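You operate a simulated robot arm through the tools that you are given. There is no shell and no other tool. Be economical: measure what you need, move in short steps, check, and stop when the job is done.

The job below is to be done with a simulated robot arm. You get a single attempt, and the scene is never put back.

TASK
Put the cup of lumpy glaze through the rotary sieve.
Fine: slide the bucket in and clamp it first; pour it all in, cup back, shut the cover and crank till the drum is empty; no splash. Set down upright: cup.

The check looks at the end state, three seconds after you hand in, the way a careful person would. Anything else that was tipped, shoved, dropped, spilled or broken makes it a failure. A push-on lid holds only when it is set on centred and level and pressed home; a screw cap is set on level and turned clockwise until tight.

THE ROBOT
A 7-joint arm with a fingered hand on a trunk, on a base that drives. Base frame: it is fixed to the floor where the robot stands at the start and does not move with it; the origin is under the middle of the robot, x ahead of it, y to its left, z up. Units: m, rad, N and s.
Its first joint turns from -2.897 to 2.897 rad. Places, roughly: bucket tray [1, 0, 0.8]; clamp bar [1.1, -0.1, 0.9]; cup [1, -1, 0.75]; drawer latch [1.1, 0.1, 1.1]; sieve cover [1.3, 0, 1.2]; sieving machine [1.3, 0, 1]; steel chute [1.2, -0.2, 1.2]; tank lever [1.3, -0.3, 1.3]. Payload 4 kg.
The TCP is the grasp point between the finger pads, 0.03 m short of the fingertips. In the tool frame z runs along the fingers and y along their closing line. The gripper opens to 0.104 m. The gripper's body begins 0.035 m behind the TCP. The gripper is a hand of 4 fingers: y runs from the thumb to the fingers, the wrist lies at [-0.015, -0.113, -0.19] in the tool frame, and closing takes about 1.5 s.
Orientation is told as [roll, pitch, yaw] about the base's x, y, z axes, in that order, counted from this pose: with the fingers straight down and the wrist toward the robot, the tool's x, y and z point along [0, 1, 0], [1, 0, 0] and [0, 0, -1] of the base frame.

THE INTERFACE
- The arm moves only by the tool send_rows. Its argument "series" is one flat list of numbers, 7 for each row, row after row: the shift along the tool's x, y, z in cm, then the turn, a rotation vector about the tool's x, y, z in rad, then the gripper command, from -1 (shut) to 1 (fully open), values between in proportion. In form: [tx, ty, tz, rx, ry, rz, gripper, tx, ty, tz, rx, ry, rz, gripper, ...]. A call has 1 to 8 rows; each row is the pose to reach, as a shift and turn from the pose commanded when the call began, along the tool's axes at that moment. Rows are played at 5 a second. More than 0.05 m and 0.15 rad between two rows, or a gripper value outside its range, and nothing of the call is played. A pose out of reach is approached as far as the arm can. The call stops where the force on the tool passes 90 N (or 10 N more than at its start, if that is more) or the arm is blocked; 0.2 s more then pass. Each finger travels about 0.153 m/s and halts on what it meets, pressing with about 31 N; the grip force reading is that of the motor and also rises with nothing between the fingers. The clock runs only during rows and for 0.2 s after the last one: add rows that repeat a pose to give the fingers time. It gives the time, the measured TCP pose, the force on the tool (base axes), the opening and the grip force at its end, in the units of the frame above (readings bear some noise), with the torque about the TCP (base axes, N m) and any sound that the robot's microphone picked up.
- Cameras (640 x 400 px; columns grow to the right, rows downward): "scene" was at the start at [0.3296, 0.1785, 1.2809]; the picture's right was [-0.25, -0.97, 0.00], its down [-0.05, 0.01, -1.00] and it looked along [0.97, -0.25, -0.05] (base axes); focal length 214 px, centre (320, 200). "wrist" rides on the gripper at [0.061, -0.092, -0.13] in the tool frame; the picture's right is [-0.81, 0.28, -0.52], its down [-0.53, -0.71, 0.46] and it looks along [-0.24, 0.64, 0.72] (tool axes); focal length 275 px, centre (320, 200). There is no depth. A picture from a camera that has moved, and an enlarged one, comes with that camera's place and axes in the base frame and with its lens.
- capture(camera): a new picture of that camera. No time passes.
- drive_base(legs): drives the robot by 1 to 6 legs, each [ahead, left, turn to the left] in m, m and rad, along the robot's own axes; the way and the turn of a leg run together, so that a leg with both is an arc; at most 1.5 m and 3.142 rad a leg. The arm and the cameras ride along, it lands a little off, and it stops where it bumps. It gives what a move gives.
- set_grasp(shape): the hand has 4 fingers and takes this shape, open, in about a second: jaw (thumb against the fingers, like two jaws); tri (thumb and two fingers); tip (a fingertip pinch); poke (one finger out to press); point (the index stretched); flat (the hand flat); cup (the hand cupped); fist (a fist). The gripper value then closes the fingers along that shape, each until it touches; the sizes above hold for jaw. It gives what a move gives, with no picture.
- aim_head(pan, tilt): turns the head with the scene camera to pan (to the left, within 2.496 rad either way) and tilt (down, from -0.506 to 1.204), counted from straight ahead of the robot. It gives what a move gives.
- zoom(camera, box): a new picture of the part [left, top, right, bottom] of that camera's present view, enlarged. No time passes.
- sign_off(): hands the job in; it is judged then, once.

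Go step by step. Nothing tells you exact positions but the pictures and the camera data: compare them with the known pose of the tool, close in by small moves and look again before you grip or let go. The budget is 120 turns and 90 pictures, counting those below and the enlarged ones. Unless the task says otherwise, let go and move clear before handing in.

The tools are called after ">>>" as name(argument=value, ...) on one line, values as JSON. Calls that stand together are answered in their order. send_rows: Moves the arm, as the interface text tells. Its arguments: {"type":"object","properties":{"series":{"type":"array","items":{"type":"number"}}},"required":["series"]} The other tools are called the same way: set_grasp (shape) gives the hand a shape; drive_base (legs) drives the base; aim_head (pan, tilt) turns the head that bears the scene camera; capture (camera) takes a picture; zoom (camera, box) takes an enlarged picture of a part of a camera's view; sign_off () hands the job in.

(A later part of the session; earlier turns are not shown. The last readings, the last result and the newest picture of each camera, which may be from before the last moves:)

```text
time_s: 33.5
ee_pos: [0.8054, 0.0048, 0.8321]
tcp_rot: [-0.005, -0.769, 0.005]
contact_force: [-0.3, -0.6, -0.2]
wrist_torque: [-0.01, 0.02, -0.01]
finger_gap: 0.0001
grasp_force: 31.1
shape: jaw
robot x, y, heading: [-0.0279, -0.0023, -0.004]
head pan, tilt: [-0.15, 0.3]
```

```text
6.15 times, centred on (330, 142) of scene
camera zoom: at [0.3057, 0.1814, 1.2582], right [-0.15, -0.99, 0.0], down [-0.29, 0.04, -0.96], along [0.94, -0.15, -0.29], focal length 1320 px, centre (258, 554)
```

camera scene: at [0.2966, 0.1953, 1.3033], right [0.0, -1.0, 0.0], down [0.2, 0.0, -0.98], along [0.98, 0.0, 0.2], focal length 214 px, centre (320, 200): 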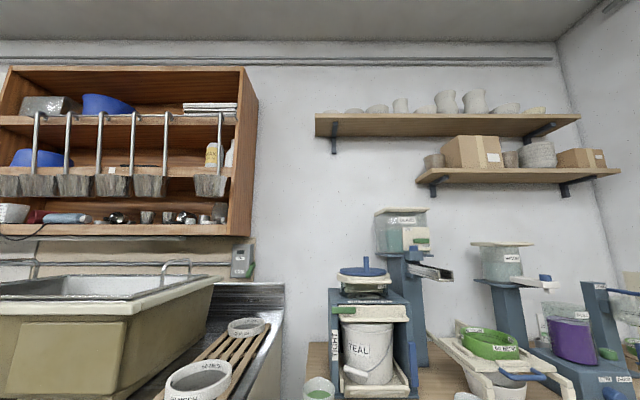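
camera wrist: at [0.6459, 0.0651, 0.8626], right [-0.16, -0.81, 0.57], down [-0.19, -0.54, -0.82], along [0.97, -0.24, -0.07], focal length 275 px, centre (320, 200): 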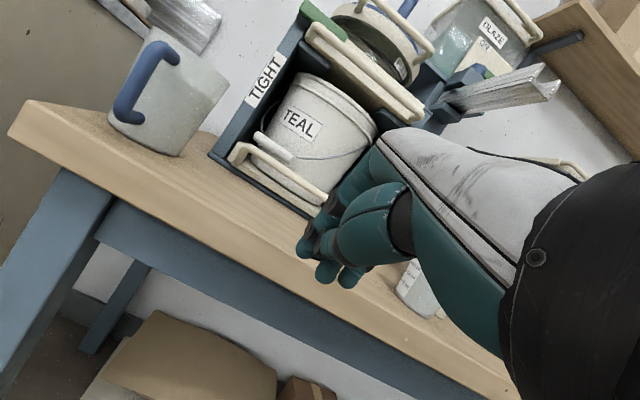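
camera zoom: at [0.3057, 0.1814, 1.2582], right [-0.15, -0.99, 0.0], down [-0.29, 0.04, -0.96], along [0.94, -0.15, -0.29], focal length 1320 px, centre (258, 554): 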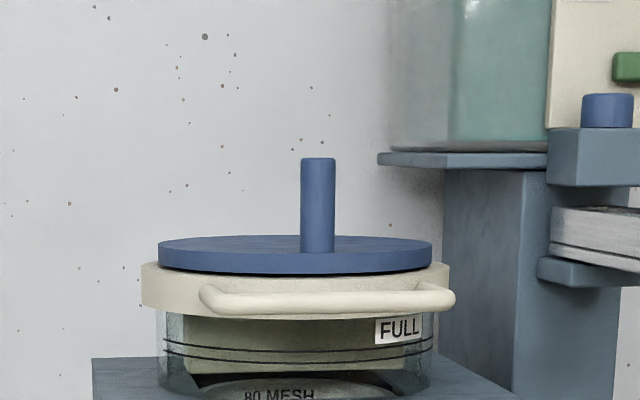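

I need to see the clamp bar from the side; drive right a bit and zoom.

>>> drive_base(legs=[[0.0, -0.45, 0]])

>>> aim_head(pan=0.4, tilt=0.3)

>>> zoom(camera="scene", box=[270, 150, 370, 250])

>>> capture(camera="wrist")

```text
time_s: 36.2
ee_pos: [0.802, -0.4529, 0.8322]
tcp_rot: [-0.005, -0.77, -0.001]
contact_force: [0.0, -0.2, -0.4]
wrist_torque: [-0.01, -0.01, -0.05]
finger_gap: 0.0001
grasp_force: 31.2
shape: jaw
robot x, y, heading: [-0.0309, -0.4559, -0.01]
head pan, tilt: [-0.15, 0.3]
```

```text
time_s: 37.1
ee_pos: [0.8015, -0.4519, 0.8328]
tcp_rot: [-0.006, -0.77, -0.001]
contact_force: [0.2, -0.3, -0.5]
wrist_torque: [0.0, -0.02, -0.01]
finger_gap: 0.0
grasp_force: 30.6
shape: jaw
robot x, y, heading: [-0.034, -0.4574, -0.011]
head pan, tilt: [0.4, 0.3]
```

```text
4.00 times, centred on (320, 200) of scene
camera zoom: at [0.2984, -0.2225, 1.2581], right [0.38, -0.93, 0.0], down [-0.27, -0.11, -0.96], along [0.88, 0.36, -0.3], focal length 858 px, centre (320, 200)
```

zoom: 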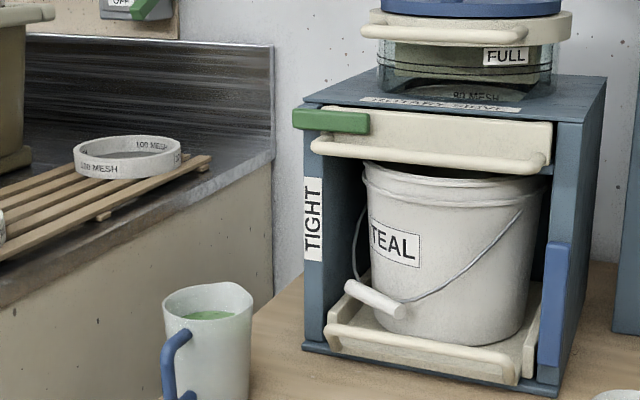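

```text
48 pictures are left
camera wrist: at [0.6442, -0.3912, 0.8625], right [-0.17, -0.81, 0.57], down [-0.2, -0.53, -0.82], along [0.97, -0.25, -0.07], focal length 275 px, centre (320, 200)
```

wrist: 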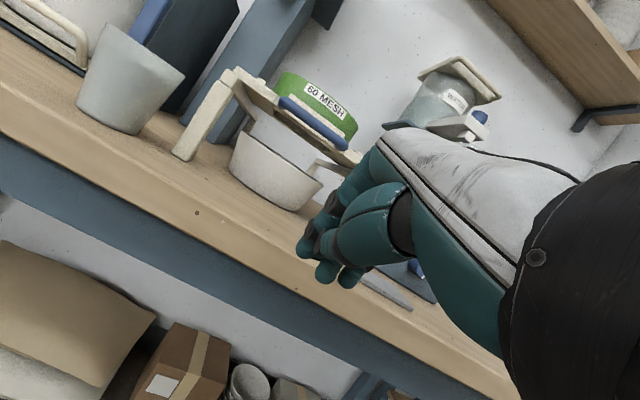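

The bar is vertical on the right post, z≈0.85–0.97, y≈-0.145. I'll raise the hand, take the poke shape, move over there, and gently test pushing its top to the left.

>>> send_rows(series=[0, 3.4, -3.5, 0, 0, 0, -1, 0, 6.8, -7, 0, 0, 0, -1, 0, 10.3, -10.5, 0, 0, 0, -1])

>>> set_grasp(shape="poke")

>>> drive_base(legs=[[0.06, 0.26, 0.01]])

>>> aim_head(pan=0.2, tilt=0.3)

>>> capture(camera="scene")

>>> capture(camera="wrist")

```text
time_s: 38.0
ee_pos: [0.8031, -0.452, 0.979]
tcp_rot: [-0.007, -0.767, -0.001]
contact_force: [-0.2, 0.5, 0.4]
wrist_torque: [-0.01, 0.01, -0.01]
finger_gap: 0.0002
grasp_force: 31.0
shape: jaw
robot x, y, heading: [-0.0335, -0.4553, -0.006]
head pan, tilt: [0.4, 0.3]
```

```text
time_s: 38.9
ee_pos: [0.802, -0.4517, 0.9784]
tcp_rot: [-0.006, -0.768, -0.002]
contact_force: [-0.2, -0.3, 0.1]
wrist_torque: [-0.01, -0.01, -0.03]
finger_gap: 0.0001
grasp_force: 0.1
shape: poke
robot x, y, heading: [-0.0314, -0.4572, -0.01]
head pan, tilt: [0.4, 0.3]
```

```text
time_s: 40.7
ee_pos: [0.8626, -0.1863, 0.9797]
tcp_rot: [-0.006, -0.77, 0.008]
contact_force: [0.2, 0.5, 0.1]
wrist_torque: [0.01, 0.01, -0.02]
finger_gap: 0.0
grasp_force: 0.2
shape: poke
robot x, y, heading: [0.0302, -0.1991, -0.001]
head pan, tilt: [0.4, 0.3]
```

```text
time_s: 41.5
ee_pos: [0.8622, -0.1858, 0.9794]
tcp_rot: [-0.006, -0.77, 0.008]
contact_force: [-0.6, 0.8, 0.2]
wrist_torque: [-0.01, -0.04, 0.01]
finger_gap: 0.0
grasp_force: 0.0
shape: poke
robot x, y, heading: [0.0311, -0.2015, 0.002]
head pan, tilt: [0.201, 0.3]
```

```text
47 pictures are left
camera scene: at [0.3623, 0.0198, 1.2581], right [0.2, -0.98, 0.0], down [-0.29, -0.06, -0.96], along [0.94, 0.19, -0.3], focal length 214 px, centre (320, 200)
```

scene: 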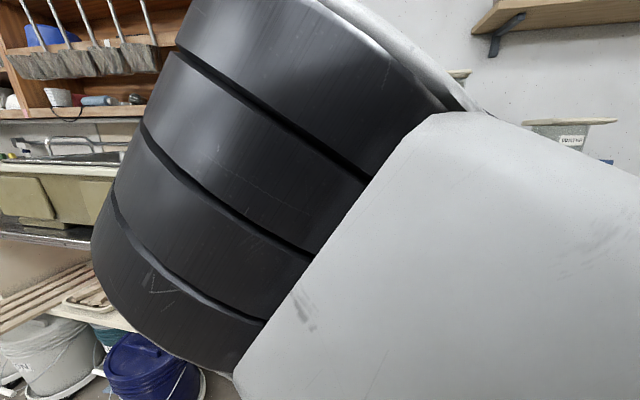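

```text
46 pictures are left
camera wrist: at [0.7048, -0.1269, 1.0093], right [-0.16, -0.81, 0.57], down [-0.19, -0.54, -0.82], along [0.97, -0.24, -0.07], focal length 275 px, centre (320, 200)
```

wrist: 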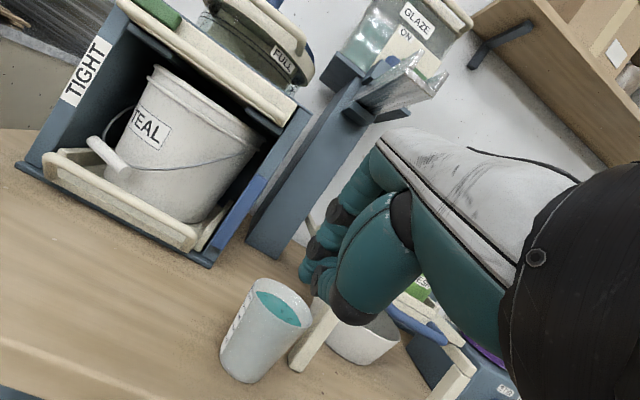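

Zoom the wrist view on clamp and hand.

>>> zoom(camera="wrist", box=[170, 120, 350, 290])

```text
2.35 times, centred on (260, 205) of wrist
camera zoom: at [0.7048, -0.1269, 1.0093], right [-0.16, -0.81, 0.57], down [-0.19, -0.54, -0.82], along [0.97, -0.24, -0.07], focal length 648 px, centre (461, 188)
```

zoom: 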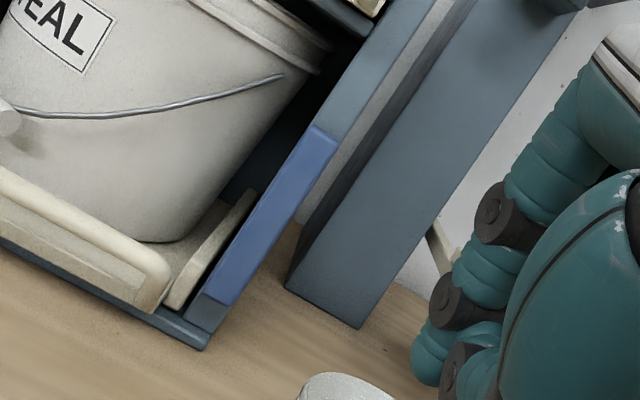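

The bar spans z≈0.85–0.96 at y≈-0.135 on the post's front. Move the fingertip just right of its top end.

>>> send_rows(series=[-0.5, 2.7, 3.2, 0, 0, 0, 1, -1, 5.4, 6.4, 0, 0, 0, 1, -1.5, 8.1, 9.6, 0, 0, 0, 1, -2, 10.8, 12.8, 0, 0, 0, 1, -2, 13, 15.2, 0, 0, 0, 1, -2, 13, 15.2, 0, 0, 0, 1])

>>> capture(camera="wrist")

```text
time_s: 42.9
ee_pos: [1.0627, -0.2066, 0.9604]
tcp_rot: [-0.004, -0.767, 0.009]
contact_force: [-0.4, -0.5, 0.6]
wrist_torque: [-0.01, 0.0, 0.03]
finger_gap: 0.0
grasp_force: 0.1
shape: poke
robot x, y, heading: [0.0273, -0.1969, -0.005]
head pan, tilt: [0.201, 0.3]
```

```text
44 pictures are left
camera wrist: at [0.9049, -0.1464, 0.9903], right [-0.16, -0.81, 0.57], down [-0.19, -0.54, -0.82], along [0.97, -0.24, -0.07], focal length 275 px, centre (320, 200)
```

wrist: 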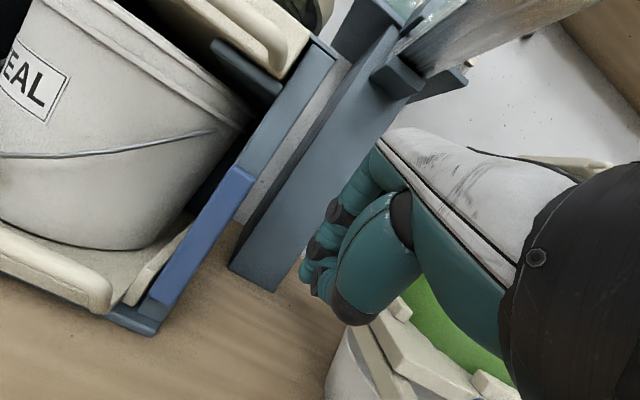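

The post front is likely at x≈1.13, so I move the base 6 cm forward, then push left gently.

>>> drive_base(legs=[[0.06, 0, 0]])

>>> send_rows(series=[1.5, 0, 0, 0, 0, 0, 1, 3, 0, 0, 0, 0, 0, 1, 4.5, 0, 0, 0, 0, 0, 1, 6, 0, 0, 0, 0, 0, 1, 7.5, 0, 0, 0, 0, 0, 1])

>>> capture(camera="wrist")

```text
time_s: 43.8
ee_pos: [1.1224, -0.2092, 0.9615]
tcp_rot: [-0.005, -0.769, 0.008]
contact_force: [0.1, 0.4, -0.1]
wrist_torque: [0.02, 0.02, 0.0]
finger_gap: 0.0
grasp_force: 0.1
shape: poke
robot x, y, heading: [0.0885, -0.1988, 0.002]
head pan, tilt: [0.201, 0.3]
```

```text
time_s: 45.0
ee_pos: [1.1232, -0.133, 0.9604]
tcp_rot: [-0.004, -0.77, 0.005]
contact_force: [-0.2, -0.5, 0.5]
wrist_torque: [0.0, 0.02, -0.01]
finger_gap: 0.0001
grasp_force: 0.1
shape: poke
robot x, y, heading: [0.0915, -0.2007, 0.002]
head pan, tilt: [0.201, 0.3]
```

```text
43 pictures are left
camera wrist: at [0.9653, -0.0732, 0.9901], right [-0.16, -0.81, 0.57], down [-0.19, -0.54, -0.82], along [0.97, -0.24, -0.07], focal length 275 px, centre (320, 200)
```

wrist: 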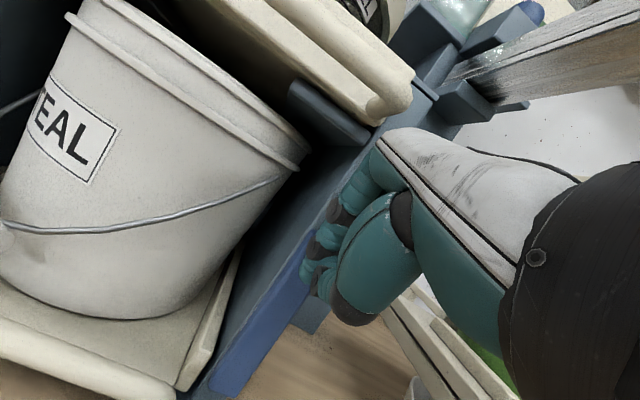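

Triangulation puts the bar at x≈1.15, z 0.82–0.95, so my finger passed in front. Go back right, advance 3 cm, lower 1 cm, and push again.

>>> send_rows(series=[-2.5, 0, 0, 0, 0, 0, 1, -5, 0, 0, 0, 0, 0, 1, -7.5, 0, 0, 0, 0, 0, 1, -7.5, 1.4, 2.8, 0, 0, 0, 1, -7.5, 1.4, 2.8, 0, 0, 0, 1])

>>> send_rows(series=[1.5, 0, 0, 0, 0, 0, 1, 3, 0, 0, 0, 0, 0, 1, 4.5, 0, 0, 0, 0, 0, 1, 5.5, 0, 0, 0, 0, 0, 1, 6.5, 0, 0, 0, 0, 0, 1, 7.5, 0, 0, 0, 0, 0, 1])

>>> capture(camera="wrist")

```text
time_s: 46.2
ee_pos: [1.1534, -0.2074, 0.9489]
tcp_rot: [-0.004, -0.769, 0.007]
contact_force: [0.5, -0.2, 0.9]
wrist_torque: [0.03, 0.01, -0.02]
finger_gap: 0.0
grasp_force: 0.0
shape: poke
robot x, y, heading: [0.0886, -0.199, -0.003]
head pan, tilt: [0.201, 0.3]
```

```text
time_s: 47.6
ee_pos: [1.1533, -0.1588, 0.9493]
tcp_rot: [-0.011, -0.767, -0.025]
contact_force: [7.0, -89.5, 7.0]
wrist_torque: [0.66, 0.06, 0.65]
finger_gap: 0.0001
grasp_force: 0.2
shape: poke
robot x, y, heading: [0.091, -0.1987, -0.0]
head pan, tilt: [0.201, 0.3]
```

```text
42 pictures are left
camera wrist: at [0.997, -0.0936, 0.981], right [-0.19, -0.8, 0.57], down [-0.22, -0.53, -0.82], along [0.96, -0.28, -0.07], focal length 275 px, centre (320, 200)
```

wrist: 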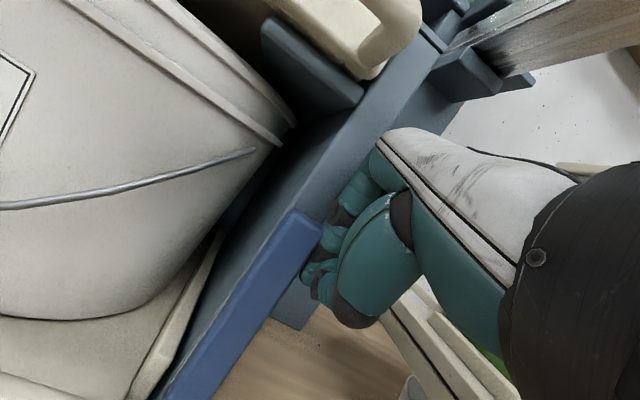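

90 N without movement, but I may have been against the post. Retract 1.3 cm and retry.

>>> send_rows(series=[-2, 0, 0, 0, 0, 0, 1, -2, -0.9, -0.9, 0, 0, 0, 1, -2, -0.9, -0.9, 0, 0, 0, 1, 0, -0.9, -0.9, 0, 0, 0, 1, 1, -0.9, -0.9, 0, 0, 0, 1, 2, -0.9, -0.9, 0, 0, 0, 1, 3, -0.9, -0.9, 0, 0, 0, 1])

>>> capture(camera="wrist")

```text
time_s: 49.0
ee_pos: [1.1362, -0.1497, 0.9488]
tcp_rot: [-0.019, -0.762, -0.035]
contact_force: [-7.9, -11.7, 2.8]
wrist_torque: [0.01, 0.0, -0.04]
finger_gap: 0.0001
grasp_force: 0.0
shape: poke
robot x, y, heading: [0.086, -0.1954, -0.008]
head pan, tilt: [0.201, 0.3]
stopped in row 6: the force on the tool passed its limit at 101 N (the readings are from after the stop); the commanded pose is now the measured one
```

```text
41 pictures are left
camera wrist: at [0.9828, -0.0812, 0.9794], right [-0.2, -0.79, 0.58], down [-0.23, -0.53, -0.81], along [0.95, -0.29, -0.08], focal length 275 px, centre (320, 200)
```

wrist: 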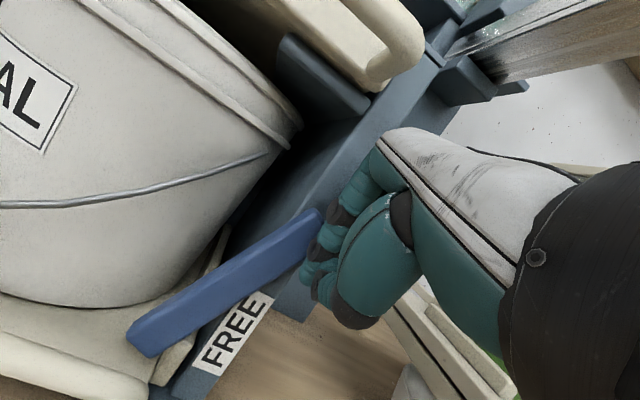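

The bar pivots at its top: its lower end swung left, revealing FREE behind it. So I lower the finger along its right side and sweep it left and up toward TIGHT.

>>> send_rows(series=[-0.8, 0, 0, 0, 0, 0, 1, -0.6, -1.38, 1.45, 0, 0, 0, 1, -0.4, -2.69, 2.82, 0, 0, 0, 1, 1.35, -2.69, 2.82, 0, 0, 0, 1, 2.7, -2.62, 2.75, 0, 0, 0, 1, 3.9, -2.35, 2.46, 0, 0, 0, 1, 5.3, -1.86, 1.95, 0, 0, 0, 1, 6.2, -1.24, 1.3, 0, 0, 0, 1])

>>> capture(camera="wrist")

```text
time_s: 50.8
ee_pos: [1.1343, -0.092, 0.922]
tcp_rot: [-0.021, -0.75, -0.039]
contact_force: [-53.7, -3.7, -0.5]
wrist_torque: [0.04, -1.14, -0.91]
finger_gap: 0.0
grasp_force: 0.0
shape: poke
robot x, y, heading: [0.088, -0.199, 0.003]
head pan, tilt: [0.201, 0.3]
stopped in row 8: the force on the tool passed its limit at 99 N (the readings are from after the stop); the commanded pose is now the measured one
```

```text
40 pictures are left
camera wrist: at [0.9795, -0.0222, 0.9533], right [-0.19, -0.79, 0.58], down [-0.24, -0.53, -0.81], along [0.95, -0.3, -0.09], focal length 275 px, centre (320, 200)
```

wrist: 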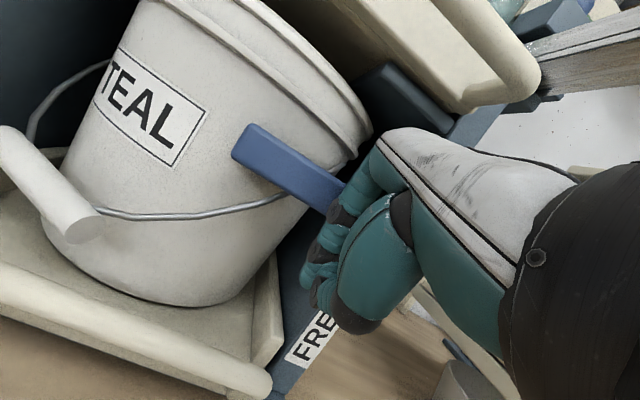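

The bar is now horizontal across the bucket. Back off and look.

>>> send_rows(series=[0, -1.45, -1.0, 0, 0, 0, 1, 0, -3.6, -3.4, 0, 0, 0, 1, 0, -7, -6.8, 0, 0, 0, 1, 0, -10, -9.8, 0, 0, 0, 1])

>>> capture(camera="wrist")

```text
time_s: 51.8
ee_pos: [0.9994, -0.0853, 0.9274]
tcp_rot: [-0.02, -0.751, -0.039]
contact_force: [0.4, -0.1, -1.3]
wrist_torque: [0.0, 0.01, 0.01]
finger_gap: 0.0
grasp_force: 0.1
shape: poke
robot x, y, heading: [0.092, -0.2024, -0.004]
head pan, tilt: [0.201, 0.3]
```

```text
39 pictures are left
camera wrist: at [0.8444, -0.0167, 0.9593], right [-0.19, -0.79, 0.58], down [-0.24, -0.53, -0.81], along [0.95, -0.29, -0.08], focal length 275 px, centre (320, 200)
```

wrist: 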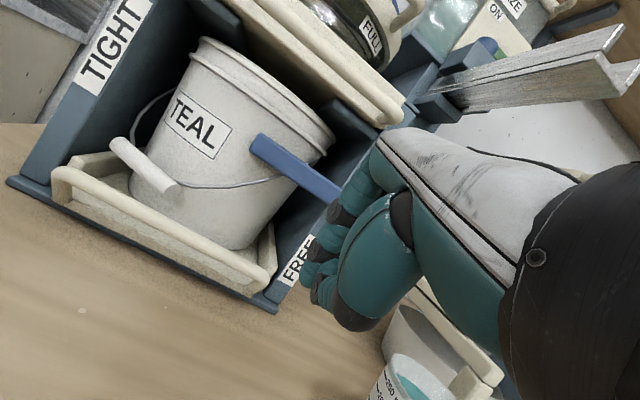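

It looks horizontal. I'll press it up once more to make sure it is at its stop.

>>> send_rows(series=[0.5, 3.3, 3.5, 0, 0, 0, 1, 1, 6.5, 7, 0, 0, 0, 1, 1, 9.6, 9.8, 0, 0, 0, 1, 1, 10.2, 9.2, 0, 0, 0, 1, 1, 10.9, 8.5, 0, 0, 0, 1, 1, 11.6, 7.8, 0, 0, 0, 1])

>>> zoom(camera="wrist", box=[160, 60, 400, 340])

```text
time_s: 53.2
ee_pos: [1.1368, -0.0797, 0.9505]
tcp_rot: [-0.021, -0.755, -0.036]
contact_force: [-1.7, 0.0, 0.9]
wrist_torque: [-0.03, 0.01, 0.0]
finger_gap: 0.0001
grasp_force: 0.1
shape: poke
robot x, y, heading: [0.0863, -0.2005, -0.008]
head pan, tilt: [0.201, 0.3]
```

```text
1.43 times, centred on (280, 200) of wrist
camera zoom: at [0.9826, -0.0112, 0.9818], right [-0.19, -0.79, 0.58], down [-0.23, -0.53, -0.81], along [0.95, -0.29, -0.08], focal length 393 px, centre (377, 200)
```

zoom: 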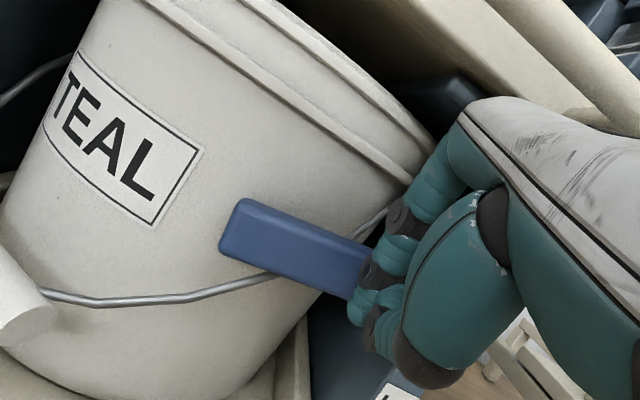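

No contact yet; continue raising a few cm under the bar.

>>> send_rows(series=[0, 0.7, -0.73, 0, 0, 0, 1, 0, 1.4, -1.46, 0, 0, 0, 1, 0, 2.0, -2.2, 0, 0, 0, 1, 0, 2.7, -2.9, 0, 0, 0, 1])

>>> zoom(camera="wrist", box=[160, 60, 400, 340])

```text
time_s: 54.1
ee_pos: [1.1295, -0.0808, 0.963]
tcp_rot: [-0.033, -0.721, -0.033]
contact_force: [0.3, 0.0, -22.9]
wrist_torque: [0.11, -0.68, 0.02]
finger_gap: 0.0001
grasp_force: 0.0
shape: poke
robot x, y, heading: [0.0862, -0.1987, -0.008]
head pan, tilt: [0.201, 0.3]
stopped in row 4: the force on the tool passed its limit at 99 N (the readings are from after the stop); the commanded pose is now the measured one
```

```text
1.43 times, centred on (280, 200) of wrist
camera zoom: at [0.9779, -0.0112, 0.9993], right [-0.18, -0.79, 0.59], down [-0.27, -0.54, -0.8], along [0.95, -0.3, -0.11], focal length 393 px, centre (377, 200)
```

zoom: 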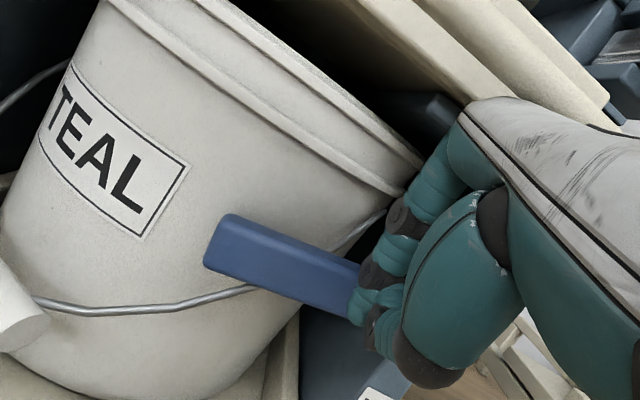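

That stop was the hand touching the drawer handle above, not the bar. I'll retreat and level the finger to push from below without the handle in the way.

>>> send_rows(series=[0, -3.1, -0.5, -0.14, 0, 0, 1, 0, -6.2, -0.5, -0.28, 0, 0, 1, 0.5, -9.2, 0, -0.42, 0, 0, 1, 1, -9.2, 0, -0.5, 0, 0, 1, 1, -9.2, 0, -0.5, 0, 0, 1])

>>> zoom(camera="wrist", box=[80, 0, 480, 350])

```text
time_s: 55.3
ee_pos: [1.0624, -0.0694, 0.907]
tcp_rot: [-0.07, -1.227, 0.011]
contact_force: [0.7, -0.3, -0.3]
wrist_torque: [0.0, -0.02, -0.01]
finger_gap: 0.0
grasp_force: 0.1
shape: poke
robot x, y, heading: [0.0897, -0.2004, -0.007]
head pan, tilt: [0.201, 0.3]
```

```text
1.14 times, centred on (280, 175) of wrist
camera zoom: at [0.9116, -0.0012, 0.8635], right [-0.44, -0.78, 0.45], down [0.16, -0.56, -0.81], along [0.88, -0.28, 0.37], focal length 315 px, centre (366, 229)
```

zoom: 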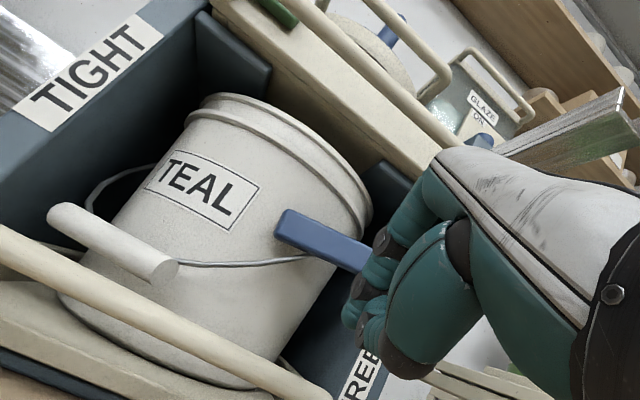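

The bar sits ~10° below horizontal. Push under it and raise.

>>> send_rows(series=[0, 1.3, 3.6, 0, 0, 0, 1, 0, 2.5, 7.2, 0, 0, 0, 1, 0, 3.5, 6.9, 0, 0, 0, 1, 0, 4.4, 6.6, 0, 0, 0, 1, 0, 5.3, 6.3, 0, 0, 0, 1, 0, 6.3, 6.0, 0, 0, 0, 1, 0, 7.2, 5.6, 0, 0, 0, 1])

>>> zoom(camera="wrist", box=[80, 0, 480, 350])

```text
time_s: 56.9
ee_pos: [1.1379, -0.0716, 0.9411]
tcp_rot: [-0.067, -1.202, 0.005]
contact_force: [-34.7, -0.9, -69.6]
wrist_torque: [0.58, 0.53, -0.32]
finger_gap: 0.0001
grasp_force: 0.1
shape: poke
robot x, y, heading: [0.0859, -0.203, -0.004]
head pan, tilt: [0.201, 0.3]
```

```text
1.14 times, centred on (280, 175) of wrist
camera zoom: at [0.9862, -0.0033, 0.9018], right [-0.43, -0.78, 0.46], down [0.14, -0.56, -0.82], along [0.89, -0.29, 0.35], focal length 315 px, centre (366, 229)
```

zoom: 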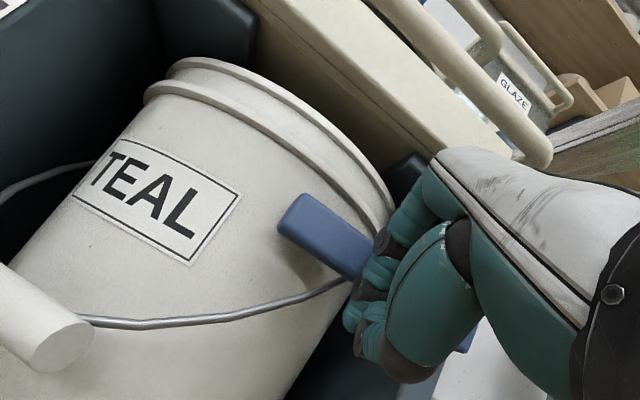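

The bar is now horizontal and resists 70 N at its stop. Lower the finger clear, back out and check it stays.

>>> send_rows(series=[0, -3, 0.9, 0, 0, 0, 1, 0, -4, -2.5, 0, 0, 0, 1, 0, -5.5, -7, 0, 0, 0, 1, 0, -7, -11.5, 0, 0, 0, 1, 0, -8, -16, 0, 0, 0, 1])

>>> capture(camera="wrist")

```text
time_s: 58.1
ee_pos: [0.9611, -0.0613, 0.9334]
tcp_rot: [-0.068, -1.227, 0.01]
contact_force: [-0.2, -0.8, -0.1]
wrist_torque: [-0.01, -0.02, 0.0]
finger_gap: 0.0001
grasp_force: 0.1
shape: poke
robot x, y, heading: [0.0882, -0.1999, -0.002]
head pan, tilt: [0.201, 0.3]
```

```text
34 pictures are left
camera wrist: at [0.8109, 0.0069, 0.8901], right [-0.44, -0.78, 0.45], down [0.16, -0.56, -0.81], along [0.88, -0.29, 0.37], focal length 275 px, centre (320, 200)
```

wrist: 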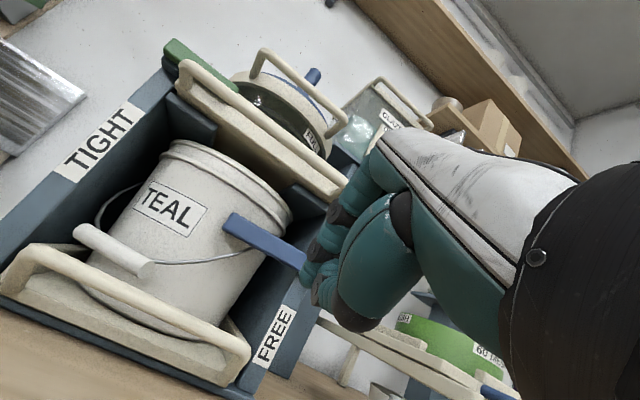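

The clamp stays across at TIGHT. Next the cover: raise the hand in front of it, back to jaw shape, and look closely.

>>> send_rows(series=[0.4, 4.36, -1.56, 0.05, 0, 0, 1, 0.8, 8.7, -3.1, 0.1, 0, 0, 1, 1.2, 13.1, -4.7, 0.15, 0, 0, 1, 1.6, 17.4, -6.2, 0.2, 0, 0, 1, 2, 21.8, -7.8, 0.25, 0, 0, 1, 2.4, 26.2, -9.4, 0.3, 0, 0, 1, 2.8, 30.5, -10.9, 0.35, 0, 0, 1, 3.2, 34.9, -12.5, 0.4, 0, 0, 1])

>>> set_grasp(shape="jaw")

>>> drive_base(legs=[[0.05, 0.2, 0]])

>>> capture(camera="wrist")

>>> aim_head(pan=-0.1, tilt=0.1)

>>> capture(camera="scene")

```text
time_s: 59.5
ee_pos: [0.9884, -0.0717, 1.1341]
tcp_rot: [-0.393, -0.931, 0.166]
contact_force: [-0.8, 0.5, 0.3]
wrist_torque: [0.0, 0.02, 0.03]
finger_gap: 0.0
grasp_force: 0.0
shape: poke
robot x, y, heading: [0.0916, -0.2003, -0.006]
head pan, tilt: [0.201, 0.3]
stopped in row 6: the arm was blocked; the commanded pose is now the measured one
```

```text
time_s: 60.4
ee_pos: [0.9892, -0.0711, 1.1337]
tcp_rot: [-0.394, -0.932, 0.165]
contact_force: [0.8, 0.5, -0.6]
wrist_torque: [-0.03, -0.04, -0.01]
finger_gap: 0.1039
grasp_force: 0.0
shape: jaw
robot x, y, heading: [0.0871, -0.2043, -0.003]
head pan, tilt: [0.201, 0.3]
```

```text
time_s: 62.0
ee_pos: [1.0398, 0.129, 1.1346]
tcp_rot: [-0.391, -0.932, 0.169]
contact_force: [-0.1, -0.4, -0.1]
wrist_torque: [-0.02, -0.03, -0.01]
finger_gap: 0.1037
grasp_force: 0.1
shape: jaw
robot x, y, heading: [0.14, -0.0067, -0.001]
head pan, tilt: [0.201, 0.3]
```

```text
33 pictures are left
camera wrist: at [0.8899, 0.2106, 1.1187], right [-0.37, -0.62, 0.69], down [-0.14, -0.7, -0.7], along [0.92, -0.35, 0.17], focal length 275 px, centre (320, 200)
```

wrist: 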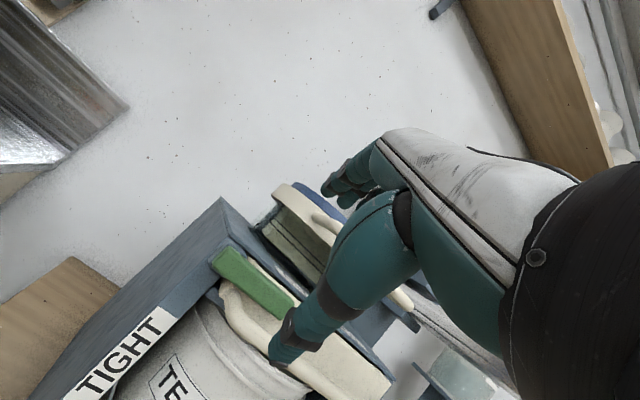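

```text
time_s: 62.8
ee_pos: [1.0399, 0.1249, 1.1324]
tcp_rot: [-0.399, -0.931, 0.167]
contact_force: [-0.6, -0.5, -0.2]
wrist_torque: [-0.05, -0.02, 0.02]
finger_gap: 0.1036
grasp_force: 0.1
shape: jaw
robot x, y, heading: [0.1381, -0.0089, -0.004]
head pan, tilt: [-0.099, 0.099]
```

```text
32 pictures are left
camera scene: at [0.4429, 0.2128, 1.329], right [0.25, -0.97, 0.0], down [0.5, 0.13, -0.85], along [0.83, 0.22, 0.52], focal length 214 px, centre (320, 200)
```

scene: 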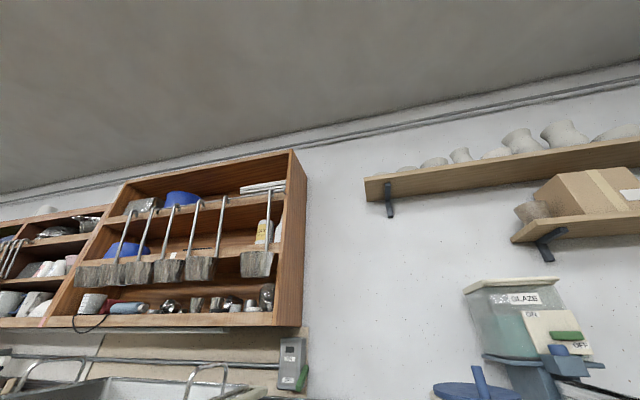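

The arm got stuck skewed. I'll retreat from the machine while squaring the tool orientation, and re-aim the head.

>>> send_rows(series=[-2.9, -2, -1.7, 0.03, 0.05, 0.016, 1, -5.7, -4, -3.5, 0.06, 0.11, 0.032, 1, -8.6, -6, -5.2, 0.09, 0.16, 0.05, 1, -11.4, -8, -6.9, 0.12, 0.22, 0.066, 1, -14.3, -10, -8.6, 0.154, 0.271, 0.082, 1, -14.3, -10, -8.6, 0.154, 0.271, 0.082, 1])

>>> aim_head(pan=-0.3, tilt=0.5)

>>> capture(camera="scene")

```text
time_s: 63.4
ee_pos: [1.0021, 0.0587, 1.0904]
tcp_rot: [-0.587, -0.843, 0.288]
contact_force: [-1.2, 0.3, 0.5]
wrist_torque: [0.01, 0.0, 0.02]
finger_gap: 0.1037
grasp_force: 0.1
shape: jaw
robot x, y, heading: [0.1396, -0.0052, 0.001]
head pan, tilt: [-0.099, 0.099]
stopped in row 2: the arm was blocked; the commanded pose is now the measured one
```

```text
time_s: 64.3
ee_pos: [1.0011, 0.0582, 1.0912]
tcp_rot: [-0.585, -0.844, 0.287]
contact_force: [0.4, -0.1, 0.4]
wrist_torque: [0.01, -0.02, 0.05]
finger_gap: 0.104
grasp_force: 0.2
shape: jaw
robot x, y, heading: [0.1389, -0.0038, -0.006]
head pan, tilt: [-0.3, 0.499]
```

```text
31 pictures are left
camera scene: at [0.4402, 0.2109, 1.3318], right [0.23, -0.97, 0.0], down [0.54, 0.13, -0.83], along [0.81, 0.19, 0.56], focal length 214 px, centre (320, 200)
```

scene: 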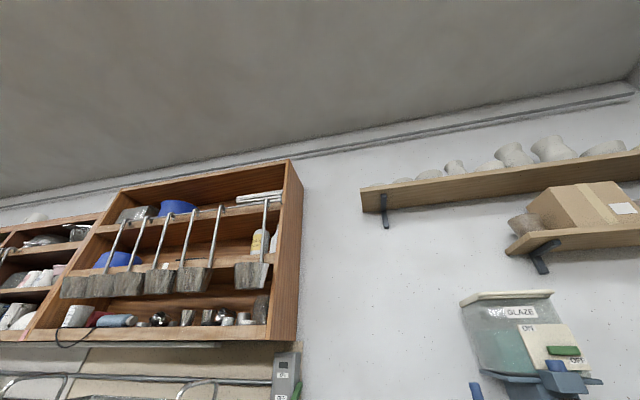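

The head seems jammed by the arm's elbow, so the arm needs to be more outstretched. Back the base off and extend the arm.

>>> drive_base(legs=[[-0.35, 0, 0]])

>>> send_rows(series=[0, 3, 3.9, 0, 0, 0, 1, 0, 5.9, 7.9, 0.05, 0.1, 0.03, 1, 0, 8.5, 11, 0.1, 0.2, 0.06, 1, 0, 8.5, 11, 0.15, 0.3, 0.1, 1, 0, 8.5, 11, 0.15, 0.4, 0.12, 1])

>>> capture(camera="scene")

```text
time_s: 66.5
ee_pos: [0.6538, 0.0594, 1.0907]
tcp_rot: [-0.583, -0.846, 0.288]
contact_force: [0.4, 0.0, -0.4]
wrist_torque: [-0.05, 0.02, -0.03]
finger_gap: 0.1041
grasp_force: 0.0
shape: jaw
robot x, y, heading: [-0.2064, -0.0042, -0.007]
head pan, tilt: [-0.3, 0.499]
```

```text
time_s: 67.7
ee_pos: [0.791, 0.0373, 1.0922]
tcp_rot: [-0.02, -0.737, 0.064]
contact_force: [-0.2, 0.1, -0.6]
wrist_torque: [-0.01, 0.0, -0.03]
finger_gap: 0.1039
grasp_force: 0.1
shape: jaw
robot x, y, heading: [-0.2115, -0.0024, -0.0]
head pan, tilt: [-0.3, 0.499]
```

```text
30 pictures are left
camera scene: at [0.1212, 0.1704, 1.2397], right [-0.3, -0.96, 0.0], down [-0.46, 0.14, -0.88], along [0.84, -0.26, -0.48], focal length 214 px, centre (320, 200)
```

scene: 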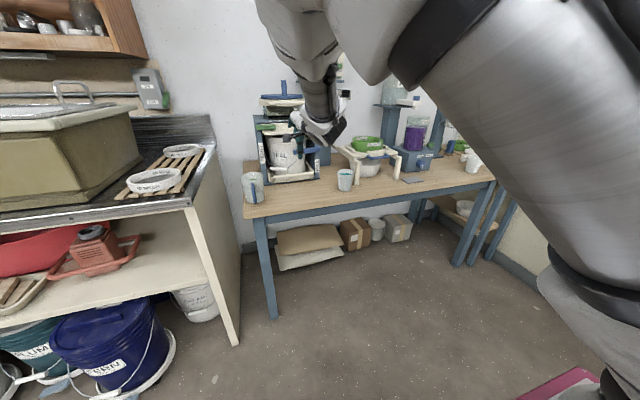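

Freed. Now raise the hand with the arm extended, then drive nearer for a close look at the cover.

>>> send_rows(series=[-1, 3.6, -2.1, 0, 0, 0.02, 1, -2, 7.2, -4.2, 0, -0.01, 0.03, 1, -3, 10.8, -6.3, -0.03, -0.02, 0.047, 1, -3.7, 14.4, -8.5, -0.05, -0.02, 0.047, 1, -3.7, 14.4, -8.5, -0.05, -0.02, 0.047, 1])

>>> drive_base(legs=[[0.2, 0, 0]])

>>> capture(camera="wrist")

>>> zoom(camera="scene", box=[230, 50, 390, 170])

```text
time_s: 68.9
ee_pos: [0.8434, 0.0063, 1.2546]
tcp_rot: [0.005, -0.788, -0.001]
contact_force: [-0.1, 0.1, 0.8]
wrist_torque: [0.01, 0.03, 0.06]
finger_gap: 0.1042
grasp_force: 0.0
shape: jaw
robot x, y, heading: [-0.2045, 0.0009, 0.001]
head pan, tilt: [-0.3, 0.499]
```

```text
time_s: 70.5
ee_pos: [1.0418, 0.0076, 1.2536]
tcp_rot: [0.005, -0.787, 0.002]
contact_force: [0.0, 1.0, 0.0]
wrist_torque: [0.04, 0.01, -0.01]
finger_gap: 0.104
grasp_force: 0.0
shape: jaw
robot x, y, heading: [-0.0109, -0.0032, -0.0]
head pan, tilt: [-0.3, 0.499]
```

```text
29 pictures are left
camera wrist: at [0.8839, 0.0687, 1.2817], right [-0.17, -0.81, 0.56], down [-0.18, -0.53, -0.83], along [0.97, -0.24, -0.06], focal length 275 px, centre (320, 200)
```

wrist: 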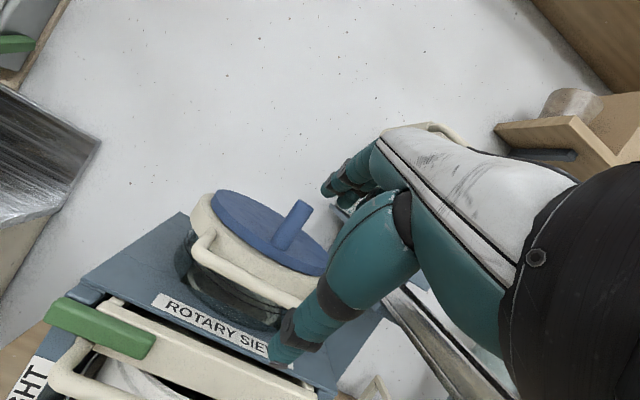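

```text
3.33 times, centred on (310, 110) of scene
camera zoom: at [0.3194, 0.1713, 1.2397], right [-0.29, -0.96, 0.0], down [-0.46, 0.14, -0.88], along [0.84, -0.26, -0.48], focal length 715 px, centre (353, 500)
```

zoom: 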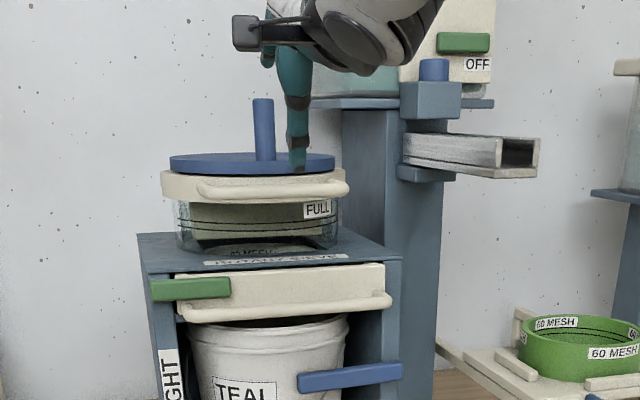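

The clamp bar is horizontal. The cover handle is at about (1.165, 0, 1.158). I'll tilt the hand nearly level in front of it with the jaws half open.

>>> send_rows(series=[-0.2, -1.6, 2, -0.1, 0, 0, 0.2, -0.4, -3.2, 3.9, -0.2, 0, 0, 0.2, -0.6, -4.8, 5.8, -0.3, 0, 0, 0.2, -0.8, -6.4, 7.6, -0.41, 0, 0, 0.2, -0.8, -6.4, 7.6, -0.41, 0, 0, 0.2])

>>> drive_base(legs=[[0.06, 0, 0]])

>>> capture(camera="wrist")

>>> zoom(camera="scene", box=[230, 50, 390, 170])

```text
time_s: 71.7
ee_pos: [1.0503, 0.0022, 1.1549]
tcp_rot: [0.006, -1.199, 0.0]
contact_force: [-0.7, -0.4, 0.9]
wrist_torque: [0.01, 0.02, 0.02]
finger_gap: 0.0629
grasp_force: 0.0
shape: jaw
robot x, y, heading: [-0.0085, -0.0027, -0.0]
head pan, tilt: [-0.3, 0.499]
```

```text
time_s: 72.7
ee_pos: [1.1084, 0.0006, 1.1548]
tcp_rot: [0.006, -1.197, -0.001]
contact_force: [-0.9, -0.1, -0.5]
wrist_torque: [-0.01, -0.02, -0.01]
finger_gap: 0.0627
grasp_force: 0.1
shape: jaw
robot x, y, heading: [0.0492, -0.0057, 0.001]
head pan, tilt: [-0.3, 0.499]
```

```text
27 pictures are left
camera wrist: at [0.9537, 0.0609, 1.1173], right [-0.38, -0.81, 0.44], down [0.17, -0.53, -0.83], along [0.91, -0.24, 0.34], focal length 275 px, centre (320, 200)
```

wrist: 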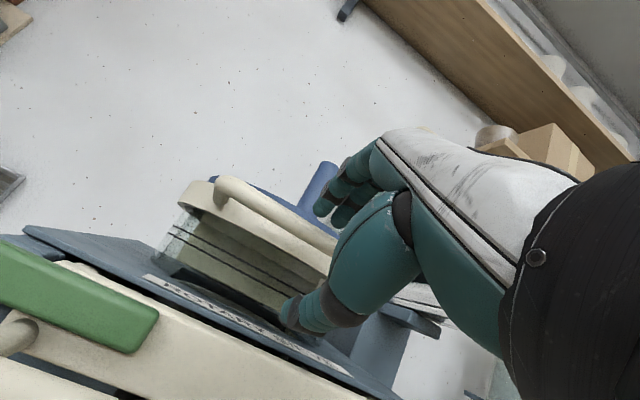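

```text
3.33 times, centred on (310, 110) of scene
camera zoom: at [0.3782, 0.1711, 1.2397], right [-0.29, -0.96, 0.0], down [-0.46, 0.14, -0.88], along [0.84, -0.26, -0.48], focal length 715 px, centre (353, 500)
```

zoom: 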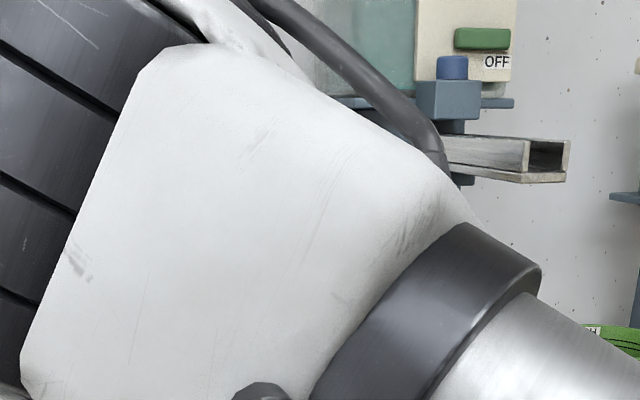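

The bar is at (1.147, 0, 1.159) between thumb and fingers. Advance 3 cm and close.

>>> send_rows(series=[0, 0.9, 1.2, 0, 0, 0, 0.2, 0, 1.8, 2.4, 0, 0, 0, 0.2, 0, 1.8, 2.4, 0, 0, 0, 0.2, 0, 1.8, 2.4, 0, 0, 0, -1, 0, 1.8, 2.4, 0, 0, 0, -1, 0, 1.8, 2.4, 0, 0, 0, -1, 0, 1.8, 2.4, 0, 0, 0, -1])

>>> capture(camera="wrist")

```text
time_s: 74.3
ee_pos: [1.1393, 0.0006, 1.1609]
tcp_rot: [0.004, -1.196, -0.001]
contact_force: [12.5, -0.5, -2.9]
wrist_torque: [-0.05, -0.04, 0.07]
finger_gap: 0.0
grasp_force: 31.3
shape: jaw
robot x, y, heading: [0.0567, -0.0049, 0.002]
head pan, tilt: [-0.3, 0.499]
```

```text
25 pictures are left
camera wrist: at [0.9833, 0.0605, 1.1237], right [-0.38, -0.81, 0.44], down [0.16, -0.53, -0.83], along [0.91, -0.24, 0.33], focal length 275 px, centre (320, 200)
```

wrist: 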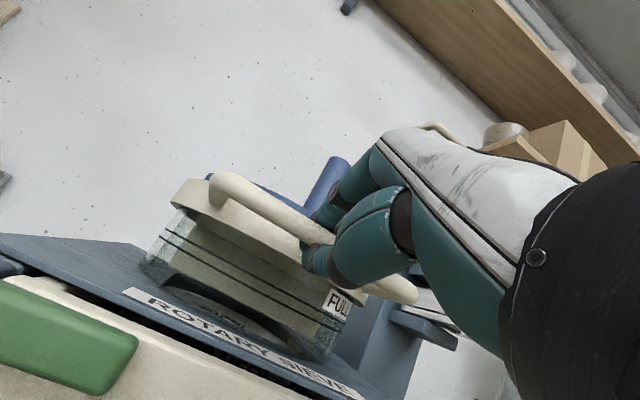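

The fingers closed just short of the bar. Reopen, go 2.3 cm deeper, close.

>>> send_rows(series=[0, 0, -0.5, 0, 0, 0, 0.2, 0, 0, -0.5, 0, 0, 0, 0.2, 0, 0, -0.5, 0, 0, 0, 0.2, 0, 0.5, 2.3, 0, 0, 0, 0.2, 0, 0.5, 2.3, 0, 0, 0, -1, 0, 0.5, 2.3, 0, 0, 0, -1, 0, 0.5, 2.3, 0, 0, 0, -1])

```text
time_s: 75.9
ee_pos: [1.1609, -0.0002, 1.1617]
tcp_rot: [0.008, -1.199, -0.004]
contact_force: [-34.9, 0.8, 6.5]
wrist_torque: [-0.02, -0.44, -0.01]
finger_gap: 0.022
grasp_force: 31.5
shape: jaw
robot x, y, heading: [0.0475, -0.0029, 0.002]
head pan, tilt: [-0.3, 0.499]
```

Gripped (gap 0.022). Lift along an arc about an assumed rear hinge.

>>> send_rows(series=[0, 2.35, -1.13, 0.08, 0, 0, -1, 0, 4.92, -1.7, 0.16, 0, 0, -1, 0, 7.49, -2.0, 0.24, 0, 0, -1, 0, 10.05, -2.03, 0.32, 0, 0, -1])

>>> capture(camera="wrist")

```text
time_s: 76.9
ee_pos: [1.1783, 0.0007, 1.2636]
tcp_rot: [0.002, -0.878, -0.002]
contact_force: [-21.5, -7.1, 3.7]
wrist_torque: [0.1, 0.45, -0.28]
finger_gap: 0.0194
grasp_force: 30.6
shape: jaw
robot x, y, heading: [0.0481, -0.0044, 0.002]
head pan, tilt: [-0.3, 0.499]
```

```text
24 pictures are left
camera wrist: at [1.0188, 0.0608, 1.2763], right [-0.22, -0.81, 0.54], down [-0.1, -0.53, -0.84], along [0.97, -0.24, 0.03], focal length 275 px, centre (320, 200)
```

wrist: 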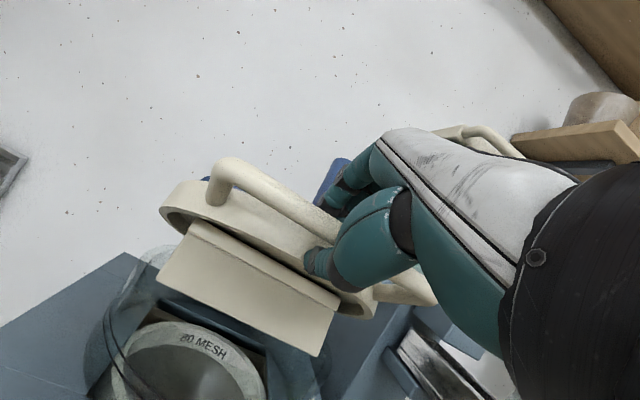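

The cover lifts on a rear hinge, with the drum visible below. Continue along the arc.

>>> send_rows(series=[0, 2.3, -0.2, 0.05, 0, 0, -1, 0, 4.6, -0.5, 0.1, 0, 0, -1, 0, 6.2, -0.3, 0.15, 0, 0, -1, 0, 7.8, -0.1, 0.2, 0, 0, -1])

```text
time_s: 77.9
ee_pos: [1.2227, 0.0014, 1.3324]
tcp_rot: [0.002, -0.689, 0.007]
contact_force: [-46.1, -1.7, 36.5]
wrist_torque: [0.02, 0.35, -0.33]
finger_gap: 0.0213
grasp_force: 31.5
shape: jaw
out of reach, approached as far as the arm can: row 2, 3
robot x, y, heading: [0.0483, -0.0068, -0.0]
head pan, tilt: [-0.3, 0.499]
```

It follows the arc (hinge near x≈1.43), but the reach is ending, so I alternate small lifts with small base advances.

>>> send_rows(series=[0, 0.6, -0.7, 0.03, 0, 0, -1, 0, 1.2, -1.4, 0.06, 0, 0, -1])

>>> drive_base(legs=[[0.03, 0, 0]])

>>> send_rows(series=[0, 0.6, -0.7, 0.03, 0, 0, -1, 0, 1.2, -1.5, 0.06, 0, 0, -1])

>>> drive_base(legs=[[0.025, 0, 0]])

>>> capture(camera="wrist")

```text
time_s: 78.5
ee_pos: [1.2259, 0.0016, 1.3364]
tcp_rot: [0.003, -0.652, 0.002]
contact_force: [-34.4, 2.4, 27.7]
wrist_torque: [-0.1, 0.16, -0.12]
finger_gap: 0.0211
grasp_force: 30.5
shape: jaw
out of reach, approached as far as the arm can: row 2
robot x, y, heading: [0.0471, -0.0055, -0.002]
head pan, tilt: [-0.3, 0.499]
```

```text
time_s: 79.4
ee_pos: [1.2436, 0.0019, 1.3545]
tcp_rot: [0.011, -0.681, 0.001]
contact_force: [-16.4, 0.3, 15.8]
wrist_torque: [0.13, -0.01, -0.14]
finger_gap: 0.0229
grasp_force: 31.1
shape: jaw
robot x, y, heading: [0.0719, -0.001, 0.001]
head pan, tilt: [-0.3, 0.499]
stopped in leg 1: the force on the tool passed its limit at 94 N (the readings are from after the stop); the commanded pose is now the measured one
```

```text
time_s: 80.0
ee_pos: [1.23, -0.0106, 1.3577]
tcp_rot: [0.008, -0.611, 0.001]
contact_force: [1.8, 0.9, -5.9]
wrist_torque: [-0.06, 0.12, -0.03]
finger_gap: 0.0156
grasp_force: 31.2
shape: jaw
out of reach, approached as far as the arm can: row 1, 2
robot x, y, heading: [0.0705, 0.0008, 0.0]
head pan, tilt: [-0.3, 0.499]
```

```text
time_s: 80.8
ee_pos: [1.2517, -0.01, 1.3653]
tcp_rot: [0.01, -0.622, 0.0]
contact_force: [-17.1, -1.2, 20.4]
wrist_torque: [0.16, -0.47, 0.1]
finger_gap: 0.017
grasp_force: 31.5
shape: jaw
robot x, y, heading: [0.0979, -0.005, 0.002]
head pan, tilt: [-0.3, 0.499]
```

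```text
23 pictures are left
camera wrist: at [1.0997, 0.0486, 1.4193], right [-0.07, -0.82, 0.57], down [-0.31, -0.53, -0.79], along [0.95, -0.24, -0.22], focal length 275 px, centre (320, 200)
```

wrist: 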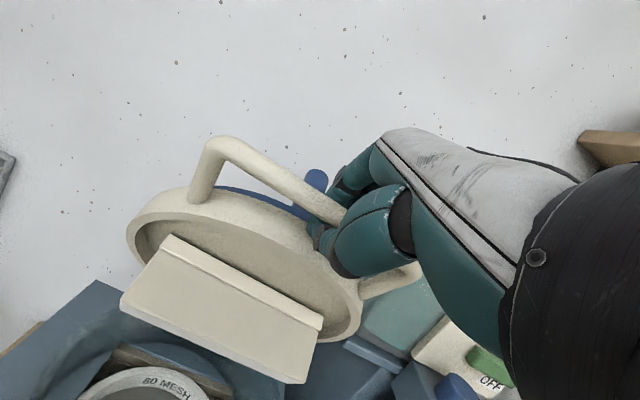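

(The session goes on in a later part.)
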